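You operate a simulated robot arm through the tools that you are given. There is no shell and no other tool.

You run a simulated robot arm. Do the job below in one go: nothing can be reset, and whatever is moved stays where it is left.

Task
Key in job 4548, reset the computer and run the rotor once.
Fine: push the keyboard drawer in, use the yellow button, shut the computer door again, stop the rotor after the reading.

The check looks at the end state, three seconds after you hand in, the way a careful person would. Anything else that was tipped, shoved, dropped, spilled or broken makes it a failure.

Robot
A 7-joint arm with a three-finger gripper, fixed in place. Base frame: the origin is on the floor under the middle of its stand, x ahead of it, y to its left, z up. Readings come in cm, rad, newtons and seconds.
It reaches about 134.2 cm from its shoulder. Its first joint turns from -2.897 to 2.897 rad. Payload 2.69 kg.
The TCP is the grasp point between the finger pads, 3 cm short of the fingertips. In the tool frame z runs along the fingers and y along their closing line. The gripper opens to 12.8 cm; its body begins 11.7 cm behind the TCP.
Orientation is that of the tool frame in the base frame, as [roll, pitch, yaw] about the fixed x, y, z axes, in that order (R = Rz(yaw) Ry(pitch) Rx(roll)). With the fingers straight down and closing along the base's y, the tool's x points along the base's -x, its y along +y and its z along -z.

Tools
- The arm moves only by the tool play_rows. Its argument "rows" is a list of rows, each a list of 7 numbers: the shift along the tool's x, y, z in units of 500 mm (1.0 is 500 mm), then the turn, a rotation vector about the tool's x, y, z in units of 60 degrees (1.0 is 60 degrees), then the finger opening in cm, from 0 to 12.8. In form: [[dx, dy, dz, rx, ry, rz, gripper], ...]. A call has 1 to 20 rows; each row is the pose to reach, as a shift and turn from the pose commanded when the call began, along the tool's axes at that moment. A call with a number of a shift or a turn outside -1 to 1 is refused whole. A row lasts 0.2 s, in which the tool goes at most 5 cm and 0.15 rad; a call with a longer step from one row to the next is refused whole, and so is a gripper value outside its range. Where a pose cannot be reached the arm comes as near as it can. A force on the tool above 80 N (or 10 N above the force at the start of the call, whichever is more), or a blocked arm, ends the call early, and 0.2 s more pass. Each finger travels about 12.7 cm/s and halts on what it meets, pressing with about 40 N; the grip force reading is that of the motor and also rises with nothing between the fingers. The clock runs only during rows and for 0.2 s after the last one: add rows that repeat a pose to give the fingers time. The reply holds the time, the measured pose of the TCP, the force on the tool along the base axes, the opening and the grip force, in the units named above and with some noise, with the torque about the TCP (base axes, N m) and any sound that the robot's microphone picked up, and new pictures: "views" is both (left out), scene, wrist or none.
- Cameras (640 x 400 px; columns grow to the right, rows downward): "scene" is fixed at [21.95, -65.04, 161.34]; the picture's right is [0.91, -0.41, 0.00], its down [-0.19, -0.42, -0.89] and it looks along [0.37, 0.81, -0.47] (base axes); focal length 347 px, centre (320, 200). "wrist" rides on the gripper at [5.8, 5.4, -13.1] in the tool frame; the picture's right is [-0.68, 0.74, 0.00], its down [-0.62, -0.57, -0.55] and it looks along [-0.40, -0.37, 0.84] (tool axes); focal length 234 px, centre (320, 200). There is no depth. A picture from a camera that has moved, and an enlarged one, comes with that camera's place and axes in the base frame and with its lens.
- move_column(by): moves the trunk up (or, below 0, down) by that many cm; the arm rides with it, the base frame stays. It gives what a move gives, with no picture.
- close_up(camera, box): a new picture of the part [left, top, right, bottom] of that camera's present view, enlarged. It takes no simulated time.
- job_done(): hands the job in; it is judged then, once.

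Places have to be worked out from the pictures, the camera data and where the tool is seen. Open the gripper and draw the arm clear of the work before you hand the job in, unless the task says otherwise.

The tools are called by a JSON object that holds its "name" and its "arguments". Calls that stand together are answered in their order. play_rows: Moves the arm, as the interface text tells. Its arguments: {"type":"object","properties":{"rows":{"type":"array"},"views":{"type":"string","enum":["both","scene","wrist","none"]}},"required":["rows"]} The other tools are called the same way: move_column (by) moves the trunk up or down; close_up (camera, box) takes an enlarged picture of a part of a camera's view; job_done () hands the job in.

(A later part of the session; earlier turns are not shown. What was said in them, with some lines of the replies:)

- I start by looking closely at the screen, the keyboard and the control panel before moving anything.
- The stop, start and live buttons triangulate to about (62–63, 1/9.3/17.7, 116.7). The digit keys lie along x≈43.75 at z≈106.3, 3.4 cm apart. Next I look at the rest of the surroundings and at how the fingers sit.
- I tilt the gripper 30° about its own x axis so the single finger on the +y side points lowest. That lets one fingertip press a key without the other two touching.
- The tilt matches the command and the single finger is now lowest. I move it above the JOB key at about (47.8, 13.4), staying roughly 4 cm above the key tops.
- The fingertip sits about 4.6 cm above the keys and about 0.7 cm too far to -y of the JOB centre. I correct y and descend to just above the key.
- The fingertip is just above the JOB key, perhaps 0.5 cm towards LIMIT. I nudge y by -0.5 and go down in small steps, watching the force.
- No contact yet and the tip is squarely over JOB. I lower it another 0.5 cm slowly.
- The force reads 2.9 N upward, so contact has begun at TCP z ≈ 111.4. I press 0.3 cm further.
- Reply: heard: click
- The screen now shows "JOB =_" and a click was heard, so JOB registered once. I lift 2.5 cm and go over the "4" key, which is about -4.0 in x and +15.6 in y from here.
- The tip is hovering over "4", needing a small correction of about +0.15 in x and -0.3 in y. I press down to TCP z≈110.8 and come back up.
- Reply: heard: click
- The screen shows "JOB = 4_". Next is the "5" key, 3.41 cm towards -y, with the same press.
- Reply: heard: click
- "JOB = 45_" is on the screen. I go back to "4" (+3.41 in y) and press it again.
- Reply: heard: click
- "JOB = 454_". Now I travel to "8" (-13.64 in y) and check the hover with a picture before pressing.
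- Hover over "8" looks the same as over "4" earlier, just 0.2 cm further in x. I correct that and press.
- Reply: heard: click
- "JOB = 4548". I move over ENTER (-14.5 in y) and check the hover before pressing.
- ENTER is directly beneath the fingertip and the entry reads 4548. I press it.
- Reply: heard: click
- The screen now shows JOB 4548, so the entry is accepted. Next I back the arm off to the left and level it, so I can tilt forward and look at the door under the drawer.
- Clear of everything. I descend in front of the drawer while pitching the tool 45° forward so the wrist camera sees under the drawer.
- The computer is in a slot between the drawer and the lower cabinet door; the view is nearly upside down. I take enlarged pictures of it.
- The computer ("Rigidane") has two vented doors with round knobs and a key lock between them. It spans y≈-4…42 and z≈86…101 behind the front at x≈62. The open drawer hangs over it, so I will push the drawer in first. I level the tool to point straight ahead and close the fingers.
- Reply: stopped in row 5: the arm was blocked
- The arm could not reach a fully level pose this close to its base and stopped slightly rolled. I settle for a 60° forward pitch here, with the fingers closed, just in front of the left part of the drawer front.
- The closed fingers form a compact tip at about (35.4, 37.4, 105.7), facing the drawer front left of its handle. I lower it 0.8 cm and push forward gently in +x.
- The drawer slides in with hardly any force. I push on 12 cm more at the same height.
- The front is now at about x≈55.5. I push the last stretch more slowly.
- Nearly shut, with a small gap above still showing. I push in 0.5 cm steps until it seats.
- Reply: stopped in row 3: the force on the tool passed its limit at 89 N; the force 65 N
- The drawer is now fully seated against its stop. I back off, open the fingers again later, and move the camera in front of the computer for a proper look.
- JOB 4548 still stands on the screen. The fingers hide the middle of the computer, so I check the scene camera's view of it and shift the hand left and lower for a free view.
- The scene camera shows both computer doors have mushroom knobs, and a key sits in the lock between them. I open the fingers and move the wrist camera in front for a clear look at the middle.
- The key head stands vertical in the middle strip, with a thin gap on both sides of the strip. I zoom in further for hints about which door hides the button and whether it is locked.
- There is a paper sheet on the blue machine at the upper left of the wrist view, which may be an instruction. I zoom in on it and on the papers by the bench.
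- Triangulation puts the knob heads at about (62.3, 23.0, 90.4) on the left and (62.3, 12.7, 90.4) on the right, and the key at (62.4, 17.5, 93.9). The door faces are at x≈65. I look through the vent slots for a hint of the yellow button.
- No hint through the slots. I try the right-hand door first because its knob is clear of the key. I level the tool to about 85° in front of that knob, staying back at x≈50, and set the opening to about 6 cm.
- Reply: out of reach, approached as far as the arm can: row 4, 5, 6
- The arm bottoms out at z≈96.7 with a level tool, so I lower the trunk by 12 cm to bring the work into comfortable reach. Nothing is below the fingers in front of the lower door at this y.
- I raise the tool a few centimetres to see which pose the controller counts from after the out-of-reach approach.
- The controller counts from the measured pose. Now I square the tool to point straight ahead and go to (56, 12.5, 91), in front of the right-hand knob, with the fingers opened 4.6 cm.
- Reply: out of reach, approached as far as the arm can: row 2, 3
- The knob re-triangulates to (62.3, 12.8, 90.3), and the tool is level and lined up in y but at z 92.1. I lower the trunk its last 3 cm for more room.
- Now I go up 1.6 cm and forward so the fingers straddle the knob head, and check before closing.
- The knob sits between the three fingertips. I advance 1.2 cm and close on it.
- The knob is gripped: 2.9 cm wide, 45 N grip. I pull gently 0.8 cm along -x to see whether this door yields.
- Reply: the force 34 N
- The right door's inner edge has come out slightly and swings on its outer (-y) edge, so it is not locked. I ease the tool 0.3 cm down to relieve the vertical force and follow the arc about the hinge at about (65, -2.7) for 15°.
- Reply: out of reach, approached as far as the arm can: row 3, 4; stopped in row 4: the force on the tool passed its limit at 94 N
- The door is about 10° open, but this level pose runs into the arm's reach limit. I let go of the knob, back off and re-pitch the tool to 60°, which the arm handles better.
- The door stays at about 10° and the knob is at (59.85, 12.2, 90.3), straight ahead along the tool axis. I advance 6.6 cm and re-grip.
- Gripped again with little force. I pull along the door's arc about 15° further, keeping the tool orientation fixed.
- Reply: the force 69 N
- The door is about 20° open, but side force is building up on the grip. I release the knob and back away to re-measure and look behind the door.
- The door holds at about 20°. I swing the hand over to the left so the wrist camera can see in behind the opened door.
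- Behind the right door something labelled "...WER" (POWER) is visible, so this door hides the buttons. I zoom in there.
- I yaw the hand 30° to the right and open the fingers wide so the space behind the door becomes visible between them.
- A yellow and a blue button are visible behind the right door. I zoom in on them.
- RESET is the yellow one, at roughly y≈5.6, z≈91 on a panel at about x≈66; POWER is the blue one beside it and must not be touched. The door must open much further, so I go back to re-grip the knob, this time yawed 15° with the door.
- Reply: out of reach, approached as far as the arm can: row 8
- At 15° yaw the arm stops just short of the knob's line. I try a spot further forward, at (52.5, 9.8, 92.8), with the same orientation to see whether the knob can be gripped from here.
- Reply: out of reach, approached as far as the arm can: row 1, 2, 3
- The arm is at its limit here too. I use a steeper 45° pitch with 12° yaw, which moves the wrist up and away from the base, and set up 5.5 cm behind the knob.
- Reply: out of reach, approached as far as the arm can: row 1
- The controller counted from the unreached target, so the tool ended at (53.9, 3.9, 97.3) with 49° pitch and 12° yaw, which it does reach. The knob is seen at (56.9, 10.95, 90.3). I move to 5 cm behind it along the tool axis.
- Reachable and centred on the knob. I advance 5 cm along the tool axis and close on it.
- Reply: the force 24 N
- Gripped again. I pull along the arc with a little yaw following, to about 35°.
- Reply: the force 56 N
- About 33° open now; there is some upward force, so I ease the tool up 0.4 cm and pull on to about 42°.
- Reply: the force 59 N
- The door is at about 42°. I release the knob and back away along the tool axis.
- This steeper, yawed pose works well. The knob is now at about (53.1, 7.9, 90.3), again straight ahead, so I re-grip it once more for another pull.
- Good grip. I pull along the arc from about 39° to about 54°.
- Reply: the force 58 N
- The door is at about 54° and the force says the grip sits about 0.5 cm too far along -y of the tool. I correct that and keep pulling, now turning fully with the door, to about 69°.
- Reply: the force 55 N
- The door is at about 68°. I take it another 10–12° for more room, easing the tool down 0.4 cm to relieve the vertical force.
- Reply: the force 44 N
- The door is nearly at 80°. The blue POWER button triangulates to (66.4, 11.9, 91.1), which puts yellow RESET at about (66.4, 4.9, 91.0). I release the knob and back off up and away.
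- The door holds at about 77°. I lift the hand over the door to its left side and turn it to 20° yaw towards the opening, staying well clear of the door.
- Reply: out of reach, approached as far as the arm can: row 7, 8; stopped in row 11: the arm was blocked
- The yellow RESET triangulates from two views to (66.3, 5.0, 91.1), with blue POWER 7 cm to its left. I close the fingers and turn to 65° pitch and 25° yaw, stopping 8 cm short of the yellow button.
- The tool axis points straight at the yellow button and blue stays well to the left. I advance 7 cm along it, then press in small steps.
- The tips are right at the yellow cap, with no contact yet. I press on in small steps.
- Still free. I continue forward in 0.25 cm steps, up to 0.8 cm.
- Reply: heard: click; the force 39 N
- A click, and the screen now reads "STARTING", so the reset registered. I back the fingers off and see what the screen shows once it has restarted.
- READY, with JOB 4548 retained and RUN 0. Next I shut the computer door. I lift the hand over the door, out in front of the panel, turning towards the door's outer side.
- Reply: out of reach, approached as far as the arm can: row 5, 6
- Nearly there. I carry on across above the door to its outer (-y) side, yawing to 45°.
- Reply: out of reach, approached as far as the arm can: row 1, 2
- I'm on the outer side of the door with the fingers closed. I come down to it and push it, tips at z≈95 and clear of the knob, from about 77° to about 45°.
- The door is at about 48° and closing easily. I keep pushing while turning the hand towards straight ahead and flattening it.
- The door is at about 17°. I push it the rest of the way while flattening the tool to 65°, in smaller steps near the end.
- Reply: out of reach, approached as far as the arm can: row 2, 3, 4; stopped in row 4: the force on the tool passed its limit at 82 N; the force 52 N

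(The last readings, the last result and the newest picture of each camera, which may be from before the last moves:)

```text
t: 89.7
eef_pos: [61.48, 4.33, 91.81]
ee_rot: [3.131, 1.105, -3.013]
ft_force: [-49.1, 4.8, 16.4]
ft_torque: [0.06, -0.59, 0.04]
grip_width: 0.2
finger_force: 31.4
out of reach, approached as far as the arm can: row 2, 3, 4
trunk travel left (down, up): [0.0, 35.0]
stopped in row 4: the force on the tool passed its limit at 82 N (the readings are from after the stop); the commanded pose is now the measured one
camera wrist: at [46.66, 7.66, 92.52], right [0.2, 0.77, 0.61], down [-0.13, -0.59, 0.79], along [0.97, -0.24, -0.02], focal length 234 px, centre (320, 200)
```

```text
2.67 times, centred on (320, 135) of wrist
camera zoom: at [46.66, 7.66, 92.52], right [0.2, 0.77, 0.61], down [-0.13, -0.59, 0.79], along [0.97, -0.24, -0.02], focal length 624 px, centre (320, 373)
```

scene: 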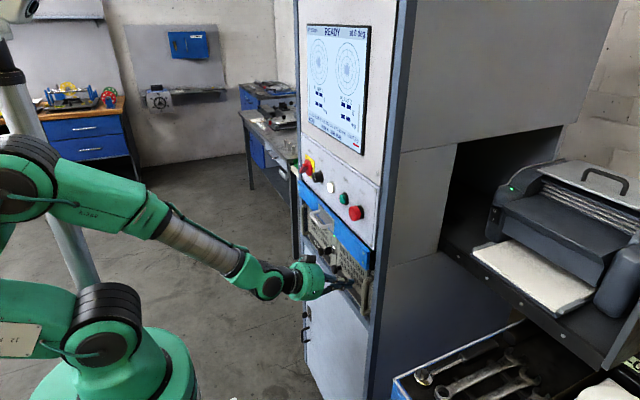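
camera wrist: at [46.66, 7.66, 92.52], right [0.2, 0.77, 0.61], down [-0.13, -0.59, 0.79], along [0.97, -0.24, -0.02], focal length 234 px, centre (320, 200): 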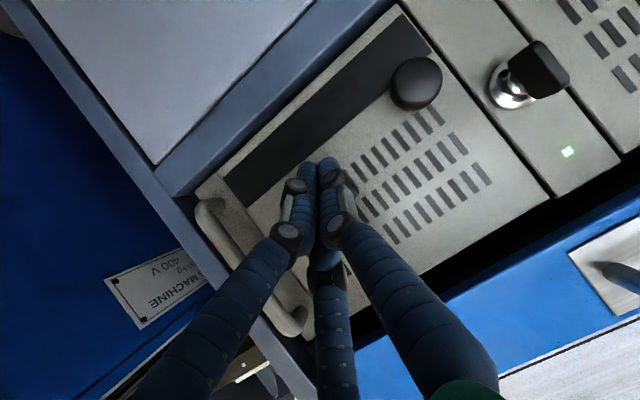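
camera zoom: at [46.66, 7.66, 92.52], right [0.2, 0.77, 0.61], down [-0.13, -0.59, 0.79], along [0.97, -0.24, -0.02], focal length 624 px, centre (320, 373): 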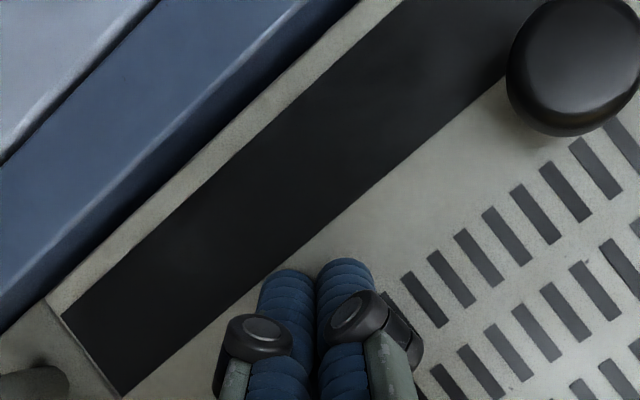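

The door is shut against its stop and looks flush, and the screen still says READY. I back off and move up in front of the panel, with the closed fingers pointing at the Start button.

{"name": "play_rows", "arguments": {"rows": [[0, 0, -0.06, 0, 0, 0, 0], [0, 0, -0.13, 0, 0, 0, 0], [0, 0, -0.2, 0, 0, 0, 0], [-0.0582, 0.0263, -0.2419, 0.022, -0.039, 0.011, 0], [-0.1164, 0.0526, -0.2838, 0.044, -0.078, 0.022, 0], [-0.1746, 0.0788, -0.3256, 0.066, -0.117, 0.033, 0], [-0.2328, 0.1051, -0.3675, 0.088, -0.156, 0.044, 0], [-0.291, 0.1314, -0.4094, 0.11, -0.195, 0.055, 0], [-0.291, 0.1314, -0.4094, 0.11, -0.195, 0.055, 0]], "views": "both"}}

{"name": "close_up", "arguments": {"camera": "scene", "box": [270, 190, 390, 310]}}

```text
t: 91.7
eef_pos: [48.73, 0.35, 112.51]
ee_rot: [3.061, 1.304, 3.084]
ft_force: [-0.4, -0.3, 0.5]
ft_torque: [-0.01, -0.01, -0.07]
grip_width: 0.21
finger_force: 31.9
out of reach, approached as far as the arm can: row 5, 6, 7, 8, 9
trunk travel left (down, up): [0.0, 35.0]
camera wrist: at [34.55, 5.41, 110.41], right [0.17, 0.73, 0.67], down [-0.36, -0.59, 0.73], along [0.92, -0.36, 0.16], focal length 234 px, centre (320, 200)
```

scene: 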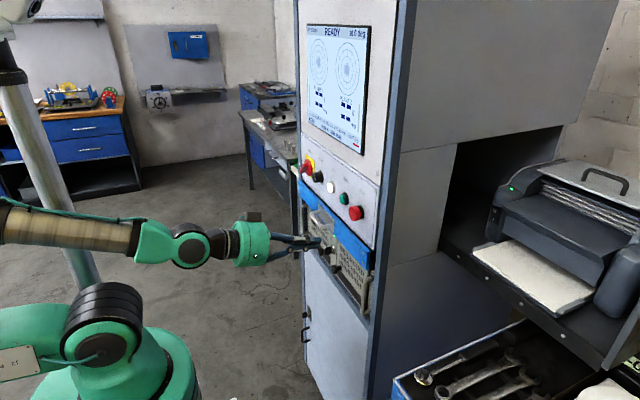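
wrist: 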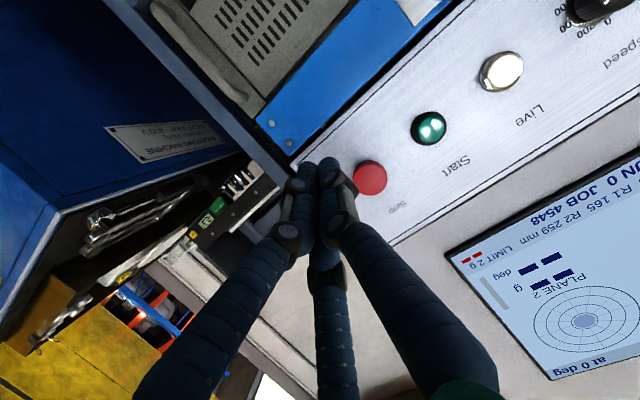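

```text
3.33 times, centred on (330, 250) of scene
camera zoom: at [21.95, -65.04, 161.34], right [0.91, -0.41, 0.0], down [-0.19, -0.42, -0.89], along [0.37, 0.81, -0.47], focal length 1157 px, centre (287, 33)
```

zoom: 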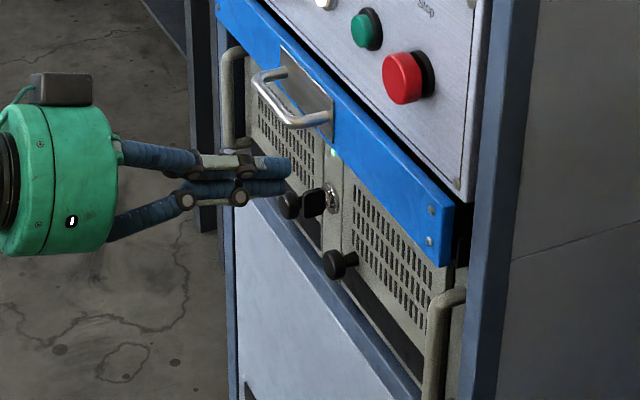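

The computer door looks flush again. A level pose at the buttons' height is out of reach with the trunk this low, so I raise it 26 cm; the fingers stay 9 cm in front of the panel.

{"name": "move_column", "arguments": {"by": 26}}

```text
t: 94.4
eef_pos: [48.8, 0.23, 138.51]
ee_rot: [3.06, 1.304, 3.082]
ft_force: [1.0, 0.5, -0.5]
ft_torque: [0.0, -0.02, -0.01]
grip_width: 0.21
finger_force: 31.8
trunk travel left (down, up): [-26.0, 9.0]
```

Trunk is up. Now I bring the closed fingers down in front of the Start button at (~63, 9.3, 116.7), stopping about 5 cm short of it.

{"name": "play_rows", "arguments": {"rows": [[0.0634, 0.0282, 0.0358, 0, 0, 0, 0], [0.1269, 0.0563, 0.0717, 0, 0, 0, 0], [0.1903, 0.0845, 0.1075, 0, 0, 0, 0], [0.2537, 0.1127, 0.1433, 0, 0, 0, 0], [0.3172, 0.1408, 0.1792, 0, 0, 0, 0], [0.3806, 0.169, 0.215, 0, 0, 0, 0], [0.3806, 0.169, 0.215, 0, 0, 0, 0]], "views": "both"}}

{"name": "close_up", "arguments": {"camera": "scene", "box": [270, 150, 390, 250]}}

{"name": "close_up", "arguments": {"camera": "wrist", "box": [200, 60, 440, 210]}}

```text
t: 96.0
eef_pos: [51.65, -1.46, 120.4]
ee_rot: [3.05, 1.304, 3.083]
ft_force: [0.2, -0.1, 0.2]
ft_torque: [-0.05, -0.02, 0.0]
grip_width: 0.18
finger_force: 31.6
out of reach, approached as far as the arm can: row 1, 2, 3, 4, 5, 6, 7
trunk travel left (down, up): [-26.0, 9.0]
camera wrist: at [37.38, 3.55, 118.29], right [0.16, 0.73, 0.67], down [-0.35, -0.59, 0.72], along [0.92, -0.35, 0.16], focal length 234 px, centre (320, 200)
```

scene: 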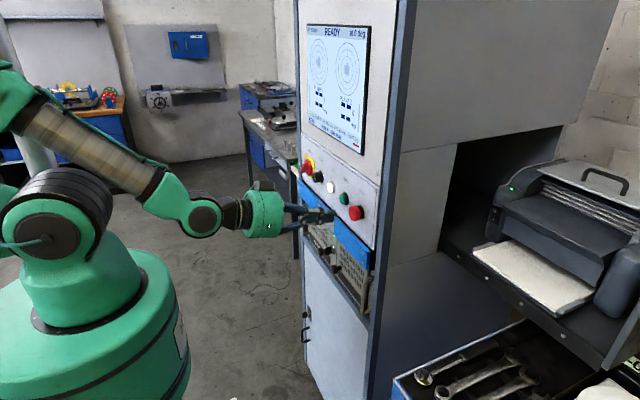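
wrist: 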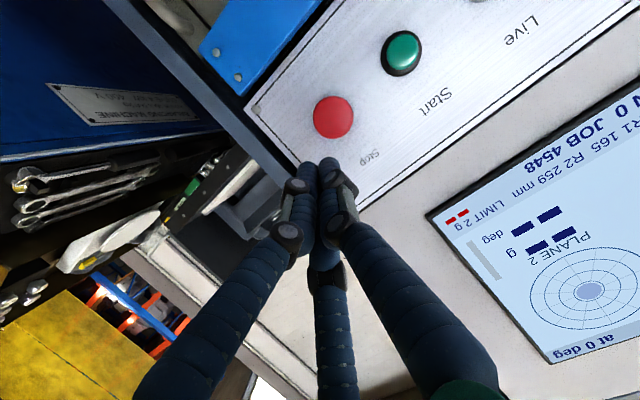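

```text
4.00 times, centred on (330, 200) of scene
camera zoom: at [21.95, -65.04, 161.34], right [0.91, -0.41, 0.0], down [-0.19, -0.42, -0.89], along [0.37, 0.81, -0.47], focal length 1389 px, centre (280, 200)
```

zoom: 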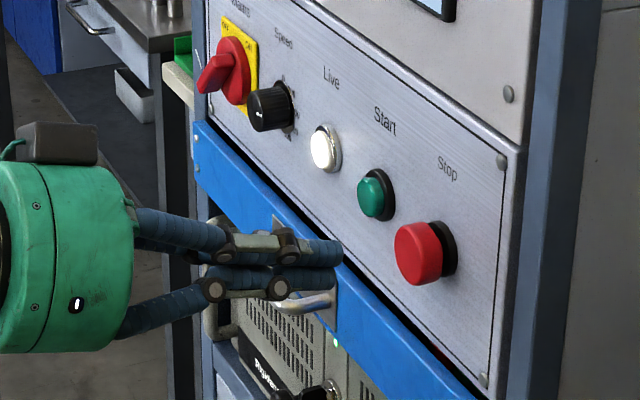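

```text
2.67 times, centred on (320, 135) of wrist
camera zoom: at [37.38, 3.55, 118.29], right [0.16, 0.73, 0.67], down [-0.35, -0.59, 0.72], along [0.92, -0.35, 0.16], focal length 624 px, centre (320, 373)
```

zoom: 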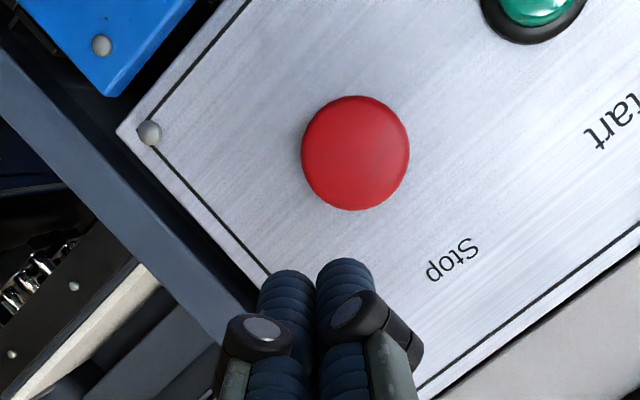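

The arm is stuck near a joint limit with the hand pointing straight ahead at this y. A 25° yaw to the right and 65° pitch worked for the reset button, so I go to that orientation, staying back at x≈50.

{"name": "play_rows", "arguments": {"rows": [[-0.0096, 0.0183, -0.0204, 0.104, 0.0388, 0.0327, 0], [-0.0192, 0.0365, -0.0408, 0.208, 0.0776, 0.0654, 0], [-0.0288, 0.0548, -0.0612, 0.3119, 0.1164, 0.0981, 0], [-0.0384, 0.073, -0.0816, 0.4159, 0.1552, 0.1308, 0], [-0.0384, 0.073, -0.0816, 0.4159, 0.1552, 0.1308, 0], [-0.0384, 0.073, -0.0816, 0.4159, 0.1552, 0.1308, 0]], "views": "both"}}

```text
t: 97.4
eef_pos: [40.59, -17.35, 122.12]
ee_rot: [3.124, 1.159, 2.727]
ft_force: [-0.8, 0.3, 0.6]
ft_torque: [-0.01, -0.03, 0.01]
grip_width: 0.2
finger_force: 32.0
out of reach, approached as far as the arm can: row 1, 2, 3, 4, 5, 6
trunk travel left (down, up): [-26.0, 9.0]
camera wrist: at [29.64, -6.8, 122.01], right [0.54, 0.57, 0.62], down [-0.46, -0.43, 0.78], along [0.71, -0.7, 0.03], focal length 234 px, centre (320, 200)
```

scene: 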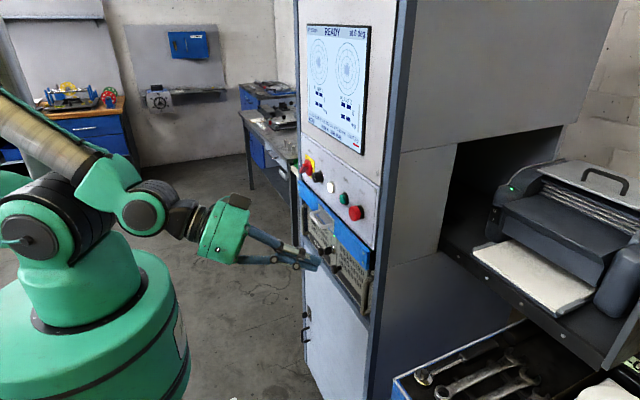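
wrist: 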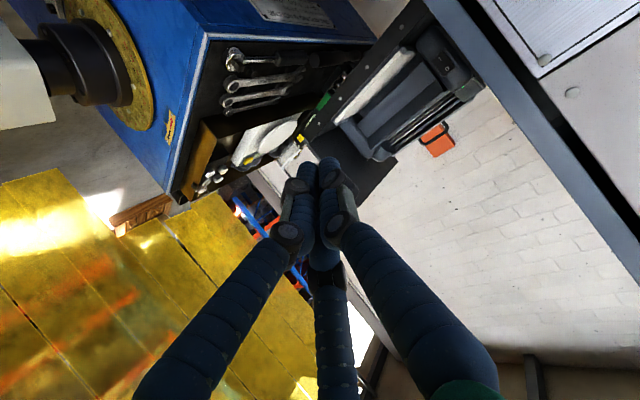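

The hand is lining up with the forearm (a wrist singularity), which locks its yaw to the arm's direction. I pitch the hand down to about 35° to get out of that alignment, while coming back in front of the panel at a distance.

{"name": "play_rows", "arguments": {"rows": [[-0.01, 0, -0.01, 0, 0.1, 0, 0], [-0.03, 0, -0.03, 0, 0.2, 0, 0], [-0.05, 0, -0.05, 0, 0.3, 0, 0], [-0.07, 0, -0.07, 0, 0.4, 0, 0], [-0.09, 0, -0.09, 0, 0.5, 0, 0], [-0.09, 0, -0.09, 0, 0.5, 0, 0], [-0.09, 0, -0.09, 0, 0.5, 0, 0]], "views": "both"}}

```text
t: 99.0
eef_pos: [39.13, -17.0, 127.06]
ee_rot: [-3.123, 0.713, 2.702]
ft_force: [-1.3, 0.9, 0.5]
ft_torque: [-0.02, -0.05, 0.01]
grip_width: 0.2
finger_force: 31.2
out of reach, approached as far as the arm can: row 1, 5, 6
trunk travel left (down, up): [-26.0, 9.0]
camera wrist: at [29.78, -6.44, 132.96], right [0.78, 0.45, 0.43], down [-0.15, -0.54, 0.83], along [0.6, -0.71, -0.36], focal length 234 px, centre (320, 200)
```

scene: 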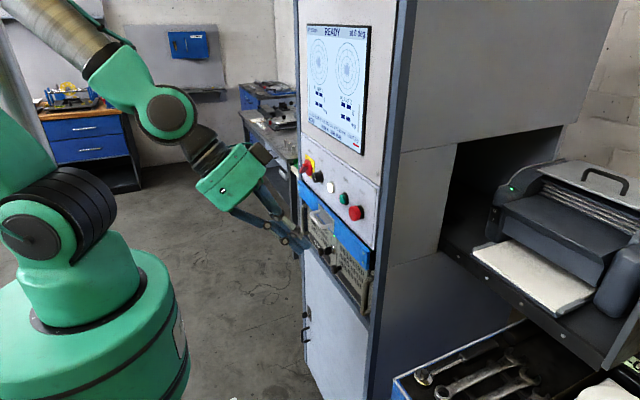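
wrist: 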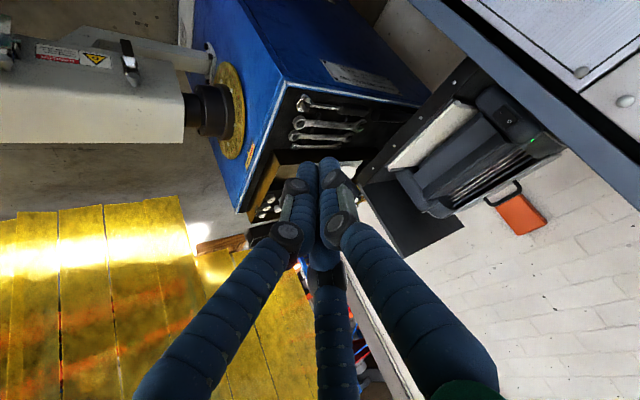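

The pitch is down to 41°. I hold the command a moment to see whether the arm now comes across to the commanded spot in front of the panel.

{"name": "play_rows", "arguments": {"rows": [[0, 0, 0, 0, 0, 0, 0], [0, 0, 0, 0, 0, 0, 0], [0, 0, 0, 0, 0, 0, 0]], "views": "scene"}}

```text
t: 99.8
eef_pos: [39.29, -17.23, 126.95]
ee_rot: [-3.121, 0.713, 2.703]
ft_force: [-0.3, 0.0, 0.2]
ft_torque: [0.0, -0.02, 0.01]
grip_width: 0.22
finger_force: 32.0
trunk travel left (down, up): [-26.0, 9.0]
```

scene: 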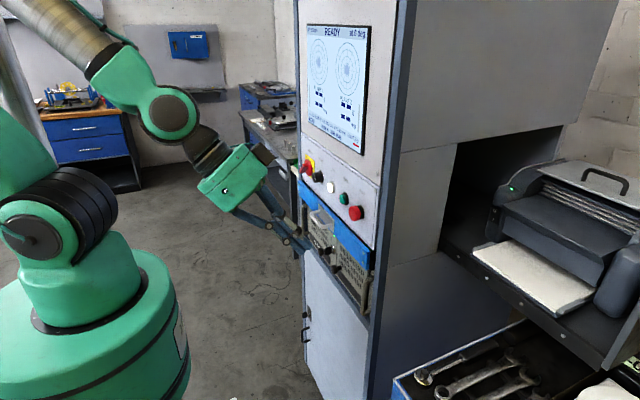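

The arm is now settled and in reach at this steeper pitch. From here I move sideways to in front of Start, turning the yaw back to straight ahead, at x≈50.

{"name": "play_rows", "arguments": {"rows": [[0.0124, 0.0815, 0.0065, -0.0389, -0.0009, -0.045, 0], [0.0249, 0.1631, 0.0129, -0.0779, -0.0019, -0.09, 0], [0.0373, 0.2446, 0.0194, -0.1168, -0.0028, -0.135, 0], [0.0497, 0.3262, 0.0258, -0.1557, -0.0037, -0.1801, 0], [0.0621, 0.4077, 0.0323, -0.1946, -0.0046, -0.2251, 0], [0.0746, 0.4893, 0.0387, -0.2336, -0.0056, -0.2701, 0], [0.087, 0.5708, 0.0452, -0.2725, -0.0065, -0.3151, 0], [0.087, 0.5708, 0.0452, -0.2725, -0.0065, -0.3151, 0], [0.087, 0.5708, 0.0452, -0.2725, -0.0065, -0.3151, 0]], "views": "both"}}

```text
t: 101.8
eef_pos: [48.33, 10.1, 122.84]
ee_rot: [3.089, 0.628, 3.109]
ft_force: [-0.7, -0.7, -0.3]
ft_torque: [0.01, 0.02, 0.04]
grip_width: 0.22
finger_force: 31.4
trunk travel left (down, up): [-26.0, 9.0]
camera wrist: at [36.03, 15.25, 130.2], right [0.55, 0.72, 0.43], down [0.17, -0.6, 0.78], along [0.82, -0.36, -0.45], focal length 234 px, centre (320, 200)
```

scene: 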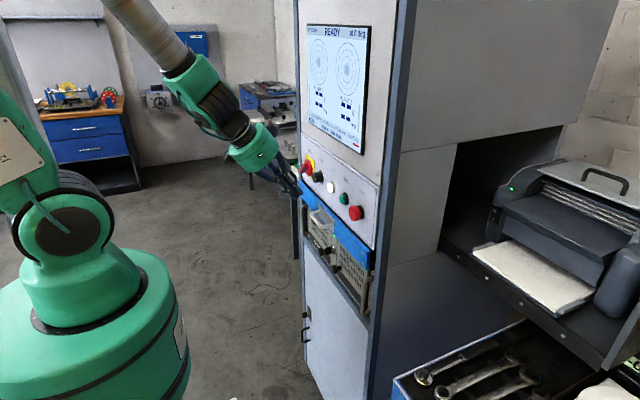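
wrist: 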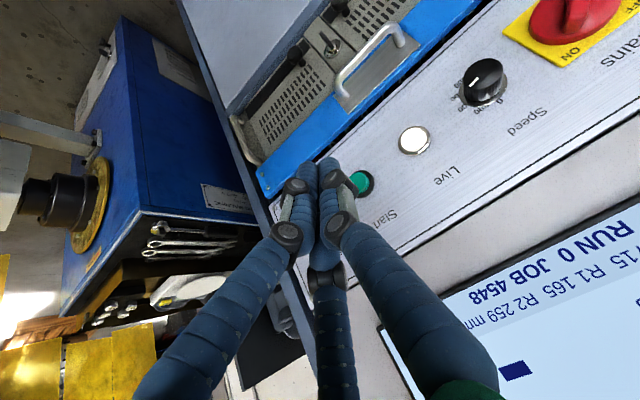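

In reach with no complaints. The screen still shows READY, RUN 0, JOB 4548. I raise the pitch to 50° and bring the tips about 4 cm in front of Start.

{"name": "play_rows", "arguments": {"rows": [[-0.0283, -0.0083, 0.0507, 0, -0.0777, 0, 0], [-0.0566, -0.0166, 0.1013, 0, -0.1553, 0, 0], [-0.0849, -0.0249, 0.152, 0, -0.233, 0, 0], [-0.0849, -0.0249, 0.152, 0, -0.233, 0, 0]], "views": "both"}}

{"name": "close_up", "arguments": {"camera": "scene", "box": [270, 140, 390, 240]}}

{"name": "close_up", "arguments": {"camera": "wrist", "box": [200, 60, 440, 210]}}

```text
t: 102.8
eef_pos: [56.34, 9.02, 118.79]
ee_rot: [3.077, 0.871, 3.089]
ft_force: [0.5, 1.2, 0.0]
ft_torque: [0.01, -0.01, -0.03]
grip_width: 0.2
finger_force: 31.2
trunk travel left (down, up): [-26.0, 9.0]
camera wrist: at [42.73, 14.27, 122.94], right [0.44, 0.71, 0.55], down [-0.03, -0.6, 0.8], along [0.9, -0.36, -0.24], focal length 234 px, centre (320, 200)
```

scene: 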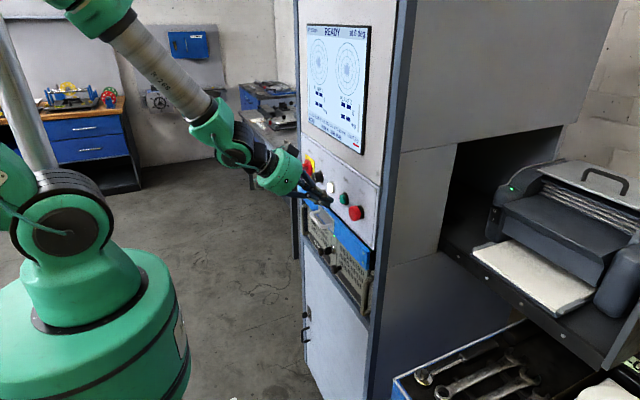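
wrist: 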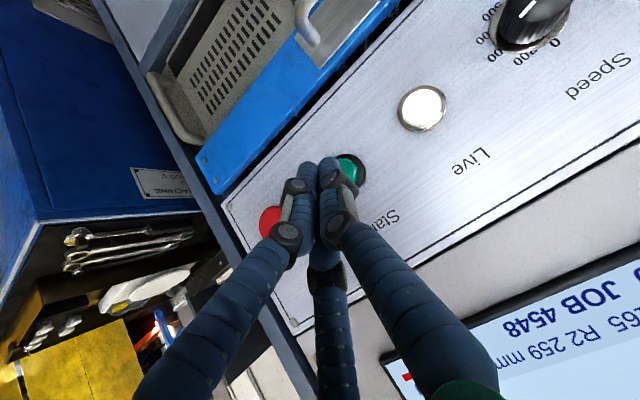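

```text
4.00 times, centred on (330, 190) of scene
camera zoom: at [21.95, -65.04, 161.34], right [0.91, -0.41, 0.0], down [-0.19, -0.42, -0.89], along [0.37, 0.81, -0.47], focal length 1389 px, centre (280, 240)
```

zoom: 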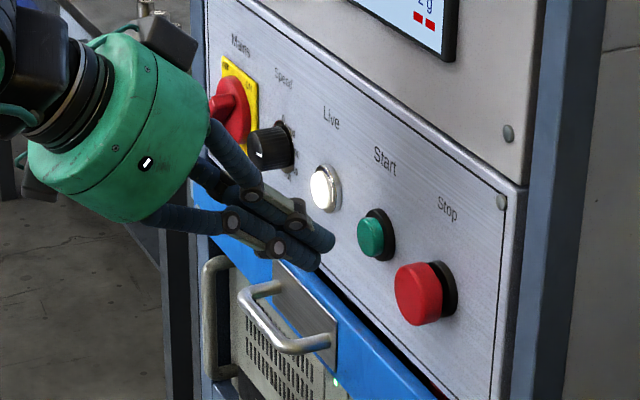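

```text
2.67 times, centred on (320, 135) of wrist
camera zoom: at [42.73, 14.27, 122.94], right [0.44, 0.71, 0.55], down [-0.03, -0.6, 0.8], along [0.9, -0.36, -0.24], focal length 624 px, centre (320, 373)
```

zoom: 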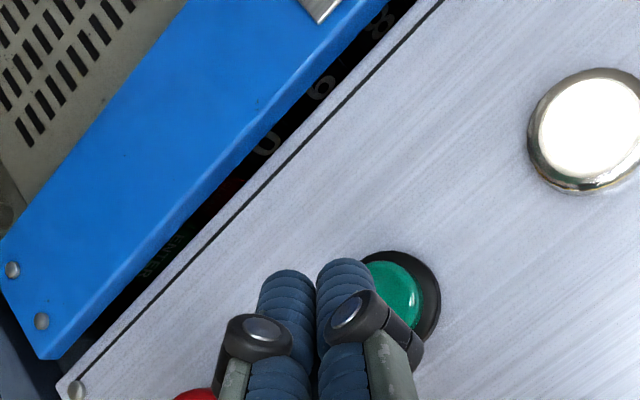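

The tips are level with Start and about 4 cm in front of it. I move 3 cm straight in (+0.3 in y), then press in small steps.

{"name": "play_rows", "arguments": {"rows": [[-0.0128, 0.003, 0.0154, 0, 0, 0, 0], [-0.0256, 0.0062, 0.0307, 0, 0, 0, 0], [-0.0384, 0.0062, 0.0461, 0, 0, 0, 0], [-0.0384, 0.0062, 0.0461, 0, 0, 0, 0]], "views": "wrist"}}

{"name": "close_up", "arguments": {"camera": "scene", "box": [290, 150, 380, 230]}}

{"name": "close_up", "arguments": {"camera": "wrist", "box": [240, 80, 400, 180]}}

```text
t: 103.8
eef_pos: [59.34, 9.52, 118.91]
ee_rot: [3.077, 0.87, 3.089]
ft_force: [-0.8, 0.8, 0.2]
ft_torque: [0.03, 0.01, 0.02]
grip_width: 0.2
finger_force: 31.5
trunk travel left (down, up): [-26.0, 9.0]
camera wrist: at [45.66, 14.62, 123.04], right [0.44, 0.71, 0.55], down [-0.03, -0.6, 0.8], along [0.9, -0.36, -0.24], focal length 234 px, centre (320, 200)
```

wrist: 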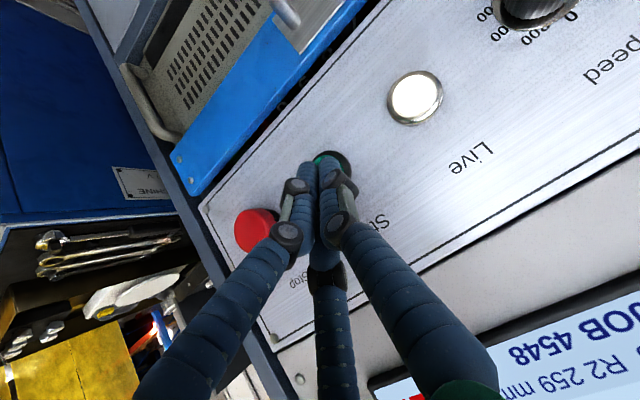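

```text
5.00 times, centred on (335, 190) of scene
camera zoom: at [21.95, -65.04, 161.34], right [0.91, -0.41, 0.0], down [-0.19, -0.42, -0.89], along [0.37, 0.81, -0.47], focal length 1736 px, centre (245, 250)
```

zoom: 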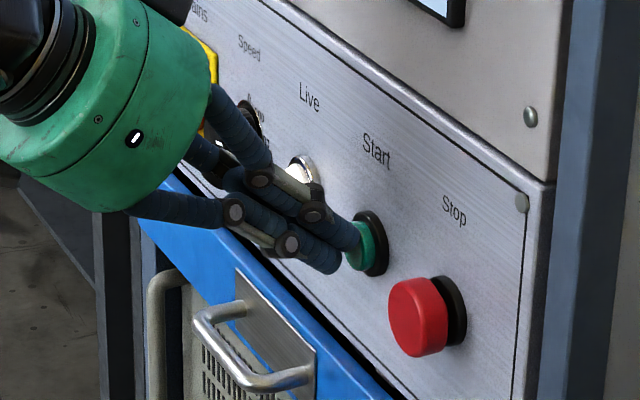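

```text
4.00 times, centred on (320, 130) of wrist
camera zoom: at [45.66, 14.62, 123.04], right [0.44, 0.71, 0.55], down [-0.03, -0.6, 0.8], along [0.9, -0.36, -0.24], focal length 937 px, centre (320, 480)
```

zoom: 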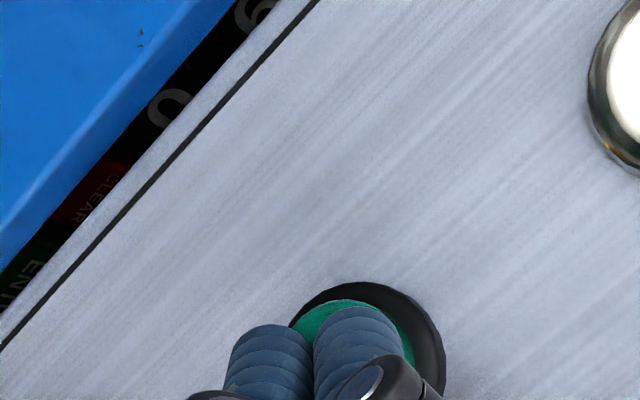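

The upper fingertip is right at the green cap. I press in 0.3 cm steps.

{"name": "play_rows", "arguments": {"rows": [[-0.0039, 0, 0.0046, 0, 0, 0, 0], [-0.0077, 0, 0.0092, 0, 0, 0, 0]], "views": "none"}}

{"name": "close_up", "arguments": {"camera": "scene", "box": [290, 10, 380, 230]}}

```text
t: 104.4
eef_pos: [59.84, 9.4, 118.88]
ee_rot: [3.08, 0.869, 3.088]
ft_force: [-2.5, 0.4, 0.5]
ft_torque: [0.04, -0.03, 0.01]
grip_width: 0.2
finger_force: 31.5
trunk travel left (down, up): [-26.0, 9.0]
heard: click
```

```text
1.82 times, centred on (335, 120) of scene
camera zoom: at [21.95, -65.04, 161.34], right [0.91, -0.41, 0.0], down [-0.19, -0.42, -0.89], along [0.37, 0.81, -0.47], focal length 631 px, centre (293, 346)
```

zoom: 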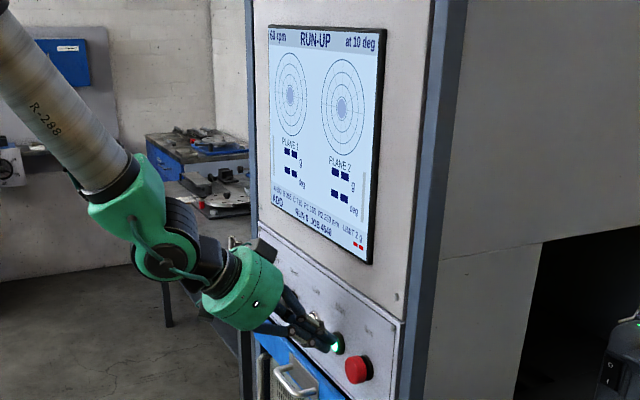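

Click: the screen shows RUN-UP. I back off from Start and move sideways to sit in front of Stop while the run goes on.

{"name": "play_rows", "arguments": {"rows": [[0.0225, 0, -0.0268, 0, 0, 0, 0], [0.045, 0, -0.0536, 0, 0, 0, 0], [0.045, -0.08, -0.0536, 0, 0, 0, 0], [0.045, -0.16, -0.0536, 0, 0, 0, 0], [0.045, -0.16, -0.0536, 0, 0, 0, 0]], "views": "both"}}

{"name": "close_up", "arguments": {"camera": "scene", "box": [290, 10, 380, 230]}}

{"name": "close_up", "arguments": {"camera": "scene", "box": [290, 10, 380, 160]}}

```text
t: 105.6
eef_pos: [56.33, 1.31, 118.62]
ee_rot: [3.077, 0.87, 3.088]
ft_force: [-0.3, -0.9, 0.0]
ft_torque: [-0.01, -0.01, 0.0]
grip_width: 0.22
finger_force: 30.9
trunk travel left (down, up): [-26.0, 9.0]
camera wrist: at [42.62, 6.64, 122.66], right [0.44, 0.71, 0.55], down [-0.03, -0.6, 0.8], along [0.9, -0.36, -0.24], focal length 234 px, centre (320, 200)
```

scene: 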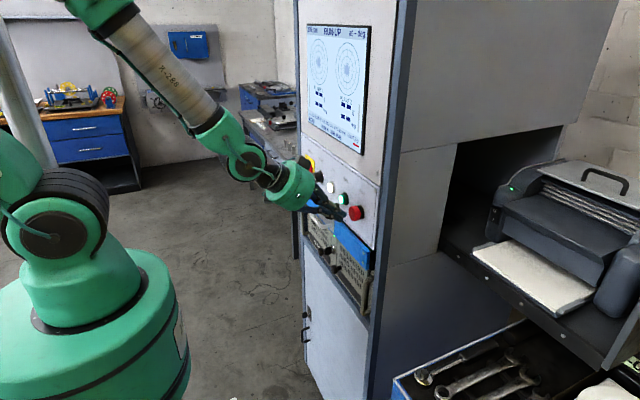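
wrist: 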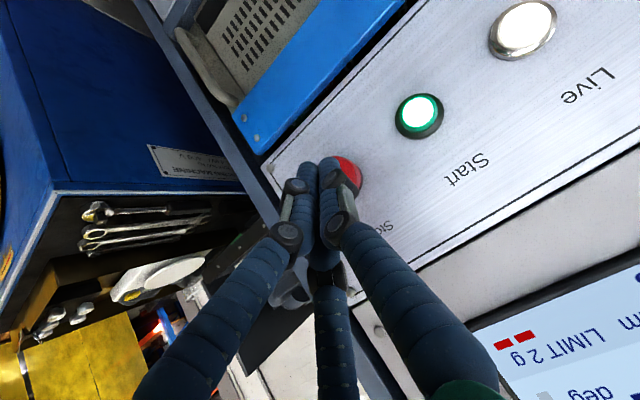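

```text
1.82 times, centred on (335, 120) of scene
camera zoom: at [21.95, -65.04, 161.34], right [0.91, -0.41, 0.0], down [-0.19, -0.42, -0.89], along [0.37, 0.81, -0.47], focal length 631 px, centre (293, 346)
```

zoom: 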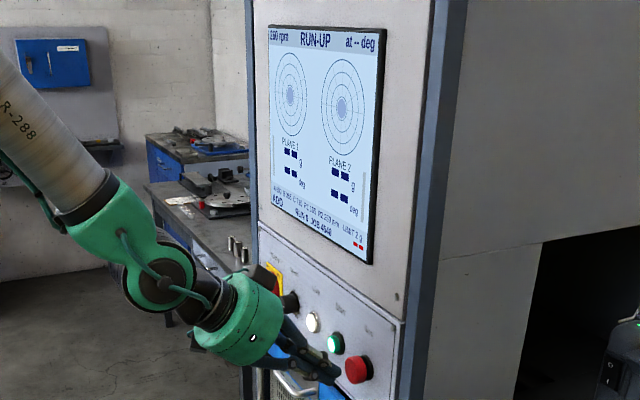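

```text
2.67 times, centred on (335, 85) of scene
camera zoom: at [21.95, -65.04, 161.34], right [0.91, -0.41, 0.0], down [-0.19, -0.42, -0.89], along [0.37, 0.81, -0.47], focal length 926 px, centre (280, 507)
```

zoom: 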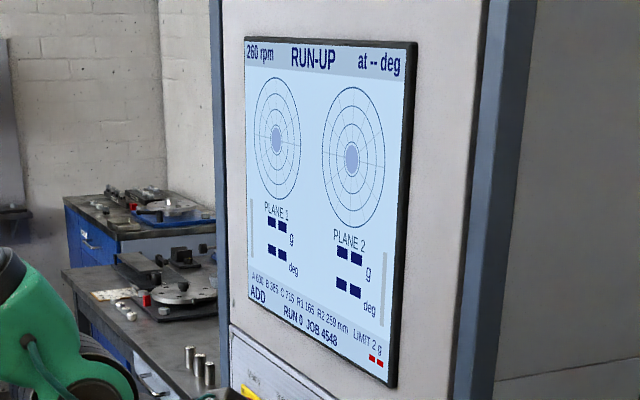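

The rotor is at 260 rpm and still running up. I hold position, 2–3 cm clear of Stop, and wait for the reading.

{"name": "play_rows", "arguments": {"rows": [[0, 0, 0, 0, 0, 0, 0], [0, 0, 0, 0, 0, 0, 0], [0, 0, 0, 0, 0, 0, 0], [0, 0, 0, 0, 0, 0, 0], [0, 0, 0, 0, 0, 0, 0], [0, 0, 0, 0, 0, 0, 0], [0, 0, 0, 0, 0, 0, 0], [0, 0, 0, 0, 0, 0, 0], [0, 0, 0, 0, 0, 0, 0], [0, 0, 0, 0, 0, 0, 0]], "views": "none"}}

{"name": "close_up", "arguments": {"camera": "scene", "box": [290, 10, 380, 160]}}

{"name": "close_up", "arguments": {"camera": "scene", "box": [290, 150, 380, 230]}}

```text
t: 107.8
eef_pos: [56.4, 1.45, 118.49]
ee_rot: [3.08, 0.869, 3.088]
ft_force: [0.4, 0.4, -0.2]
ft_torque: [-0.04, 0.01, -0.02]
grip_width: 0.22
finger_force: 31.7
trunk travel left (down, up): [-26.0, 9.0]
```

```text
2.67 times, centred on (335, 85) of scene
camera zoom: at [21.95, -65.04, 161.34], right [0.91, -0.41, 0.0], down [-0.19, -0.42, -0.89], along [0.37, 0.81, -0.47], focal length 926 px, centre (280, 507)
```

zoom: 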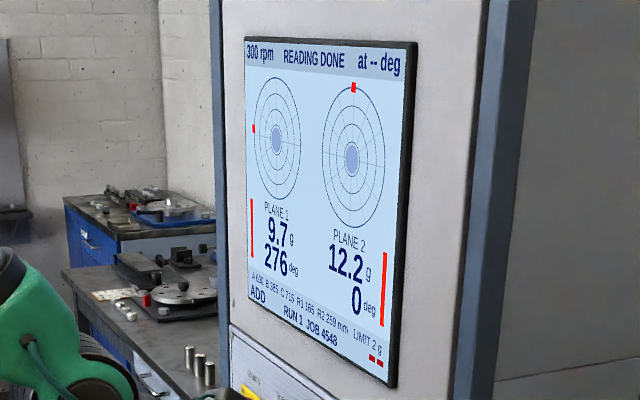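

```text
5.00 times, centred on (335, 190) of scene
camera zoom: at [21.95, -65.04, 161.34], right [0.91, -0.41, 0.0], down [-0.19, -0.42, -0.89], along [0.37, 0.81, -0.47], focal length 1736 px, centre (245, 250)
```

zoom: 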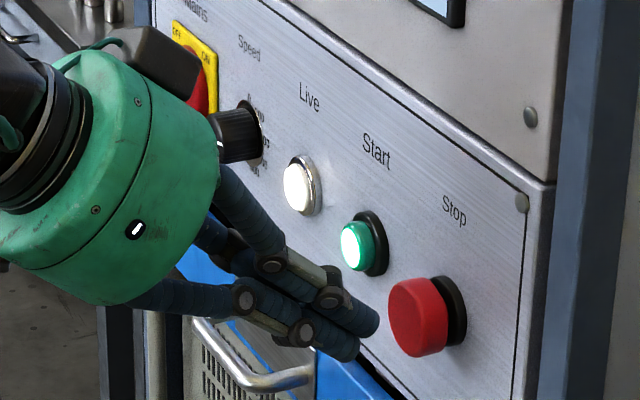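

"READING DONE", RUN 1, JOB 4548 at 300 rpm. Now I press the red Stop button gently.

{"name": "play_rows", "arguments": {"rows": [[-0.0125, 0, 0.0026, 0, 0, 0, 0], [-0.0254, 0, 0.0179, 0, 0, 0, 0], [-0.0293, 0, 0.0225, 0, 0, 0, 0], [-0.0331, 0, 0.0271, 0, 0, 0, 0]], "views": "none"}}

{"name": "close_up", "arguments": {"camera": "scene", "box": [290, 150, 380, 230]}}

{"name": "close_up", "arguments": {"camera": "scene", "box": [290, 10, 380, 160]}}

```text
t: 108.8
eef_pos: [58.38, 1.37, 118.96]
ee_rot: [3.076, 0.869, 3.089]
ft_force: [-2.2, -0.6, -0.4]
ft_torque: [0.01, 0.03, -0.04]
grip_width: 0.19
finger_force: 31.1
trunk travel left (down, up): [-26.0, 9.0]
heard: click
```

```text
5.00 times, centred on (335, 190) of scene
camera zoom: at [21.95, -65.04, 161.34], right [0.91, -0.41, 0.0], down [-0.19, -0.42, -0.89], along [0.37, 0.81, -0.47], focal length 1736 px, centre (245, 250)
```

zoom: 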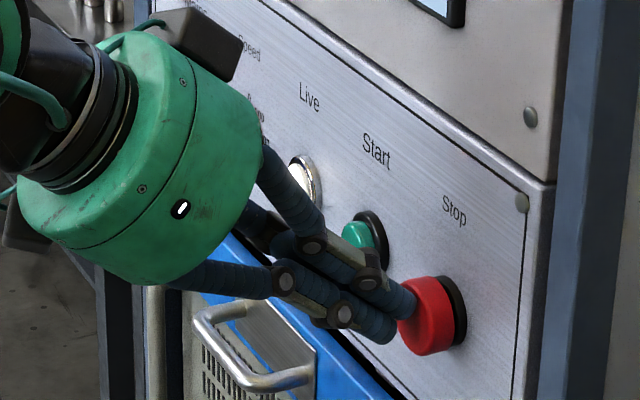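

```text
2.67 times, centred on (335, 85) of scene
camera zoom: at [21.95, -65.04, 161.34], right [0.91, -0.41, 0.0], down [-0.19, -0.42, -0.89], along [0.37, 0.81, -0.47], focal length 926 px, centre (280, 507)
```

zoom: 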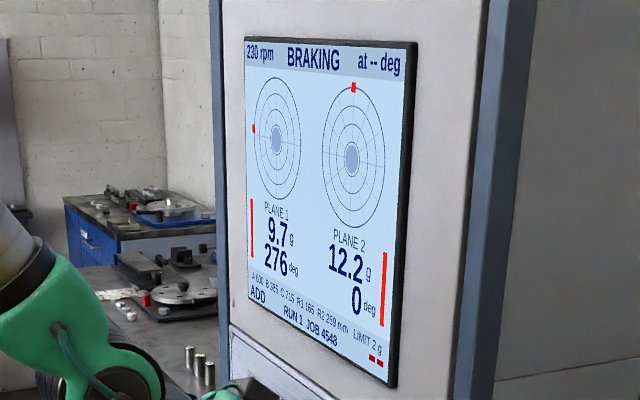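

BRAKING: Stop registered. I draw back from the panel, open the fingers and retreat well clear while the rotor stops.

{"name": "play_rows", "arguments": {"rows": [[0.0257, 0, -0.0306, 0, 0, 0, 0], [0.0514, 0, -0.0612, 0, 0, 0, 0], [0.0531, 0.0418, -0.1384, 0, 0, 0, 0], [0.0548, 0.0836, -0.2156, 0, 0, 0, 4], [0.0565, 0.1254, -0.2928, 0, 0, 0, 8], [0.0582, 0.1672, -0.37, 0, 0, 0, 12.8], [0.0582, 0.1672, -0.37, 0, 0, 0, 12.8], [0.0582, 0.1672, -0.37, 0, 0, 0, 12.8], [0.0582, 0.1672, -0.37, 0, 0, 0, 12.8], [0.0582, 0.1672, -0.37, 0, 0, 0, 12.8]], "views": "both"}}

{"name": "close_up", "arguments": {"camera": "scene", "box": [290, 10, 380, 160]}}

{"name": "close_up", "arguments": {"camera": "scene", "box": [290, 190, 390, 310]}}

{"name": "close_up", "arguments": {"camera": "wrist", "box": [160, 0, 420, 160]}}

```text
t: 111.0
eef_pos: [42.28, 9.77, 129.31]
ee_rot: [3.077, 0.87, 3.09]
ft_force: [0.2, -0.3, -0.8]
ft_torque: [-0.03, -0.02, 0.03]
grip_width: 12.8
finger_force: 0.1
trunk travel left (down, up): [-26.0, 9.0]
camera wrist: at [28.53, 14.96, 133.45], right [0.44, 0.71, 0.55], down [-0.03, -0.6, 0.8], along [0.9, -0.36, -0.24], focal length 234 px, centre (320, 200)
```

scene: 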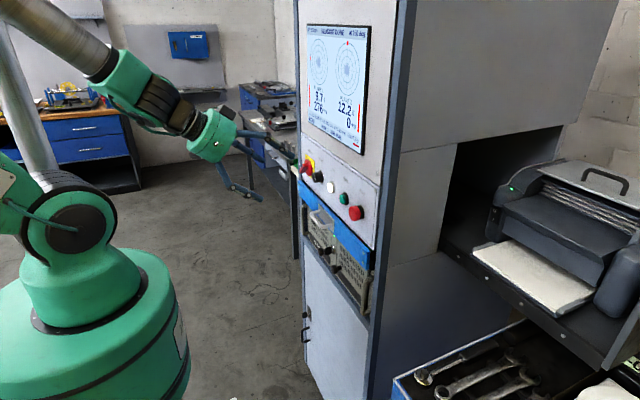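
wrist: 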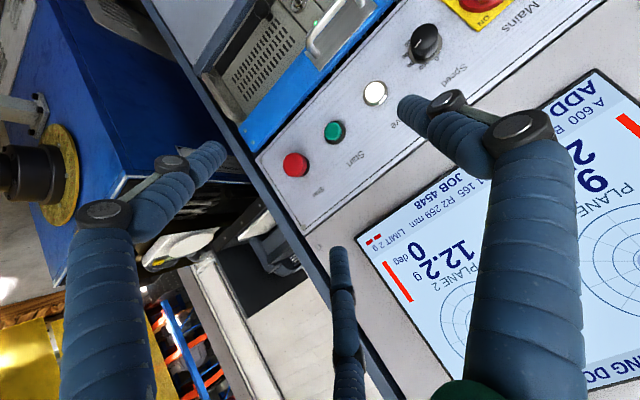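

```text
2.67 times, centred on (335, 85) of scene
camera zoom: at [21.95, -65.04, 161.34], right [0.91, -0.41, 0.0], down [-0.19, -0.42, -0.89], along [0.37, 0.81, -0.47], focal length 926 px, centre (280, 507)
```

zoom: 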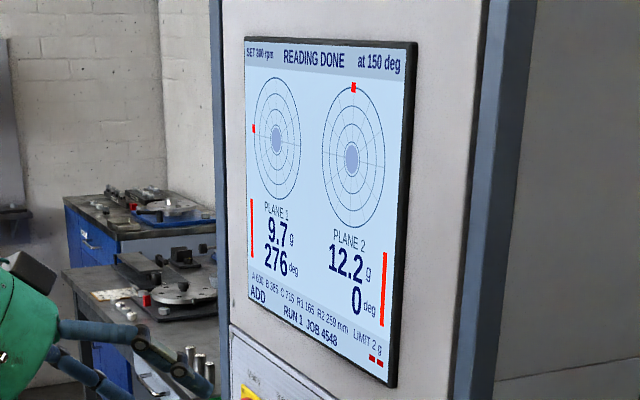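

```text
3.33 times, centred on (340, 250) of scene
camera zoom: at [21.95, -65.04, 161.34], right [0.91, -0.41, 0.0], down [-0.19, -0.42, -0.89], along [0.37, 0.81, -0.47], focal length 1157 px, centre (253, 33)
```

zoom: 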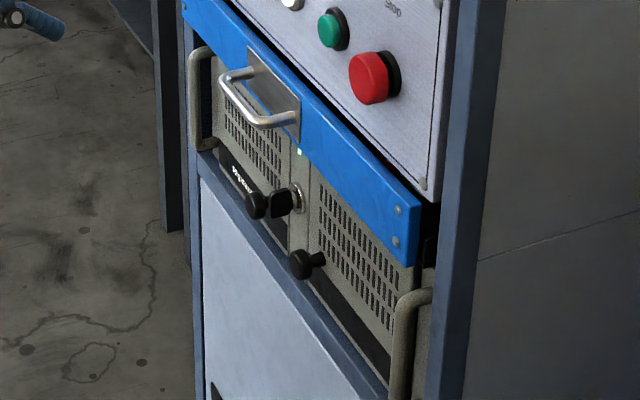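

```text
2.46 times, centred on (290, 80) of wrist
camera zoom: at [28.53, 14.96, 133.45], right [0.44, 0.71, 0.55], down [-0.03, -0.6, 0.8], along [0.9, -0.36, -0.24], focal length 576 px, centre (394, 495)
```

zoom: 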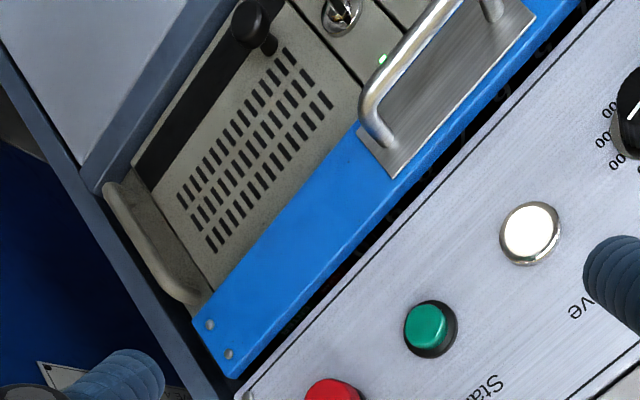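

The rotor has stopped (at 150 deg), RUN 1, JOB 4548, and the Start lamp is off. I compare the computer door and drawer with how they looked when shut before.

{"name": "close_up", "arguments": {"camera": "scene", "box": [300, 200, 370, 300]}}

{"name": "close_up", "arguments": {"camera": "scene", "box": [240, 140, 400, 240]}}

{"name": "close_up", "arguments": {"camera": "scene", "box": [380, 300, 640, 400]}}

```text
4.00 times, centred on (335, 250) of scene
camera zoom: at [21.95, -65.04, 161.34], right [0.91, -0.41, 0.0], down [-0.19, -0.42, -0.89], along [0.37, 0.81, -0.47], focal length 1389 px, centre (260, 0)
```

zoom: 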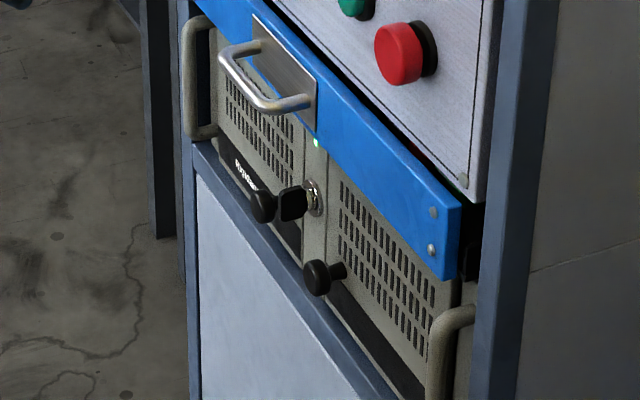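

```text
4.00 times, centred on (320, 190) of scene
camera zoom: at [21.95, -65.04, 161.34], right [0.91, -0.41, 0.0], down [-0.19, -0.42, -0.89], along [0.37, 0.81, -0.47], focal length 1389 px, centre (320, 240)
```

zoom: 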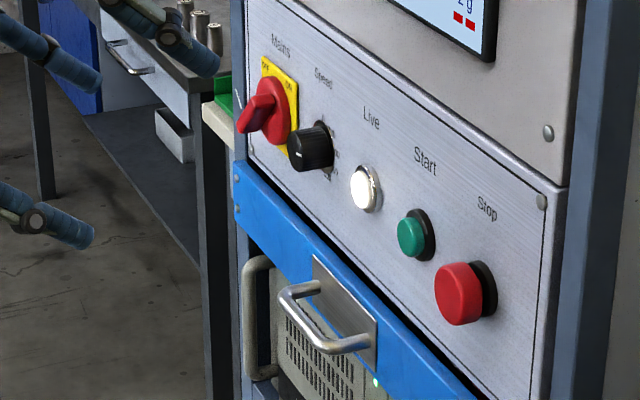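

```text
2.46 times, centred on (510, 350) of scene
camera zoom: at [21.95, -65.04, 161.34], right [0.91, -0.41, 0.0], down [-0.19, -0.42, -0.89], along [0.37, 0.81, -0.47], focal length 855 px, centre (-148, -169)
```

zoom: 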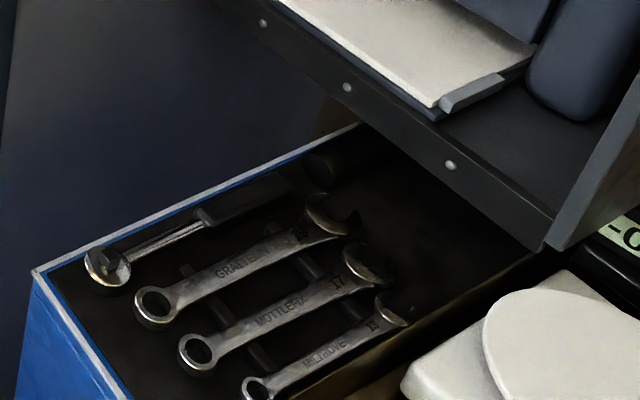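

Everything looks as it should: the computer door is flush in its old position, the drawer is fully in, and the rotor is stopped. The screen shows READING DONE, RUN 1, JOB 4548. The gripper is open and clear of the work, so I hand the job in.

{"name": "job_done", "arguments": {}}

```text
The job is handed in.
```

I keyed in job 4548, reset the computer with the yellow button and ran the rotor once. The screen now shows READING DONE, RUN 1, JOB 4548.

- **Reset:** the job number survived the restart, and the screen came back READY with JOB 4548 before I pressed Start.
- **Run:** the reading came in at 300 rpm. I then pressed Stop, and the rotor came to rest at 150 deg.
- **Drawer and computer door:** both are shut. The computer door sits exactly where it was before I opened it.
- **Button and key:** I did not touch the blue POWER button next to the reset, and the key in the computer's lock is as it was.
- **Arm:** the gripper is open and drawn back about 20 cm from the panel. I left the trunk 11 cm higher than it started.
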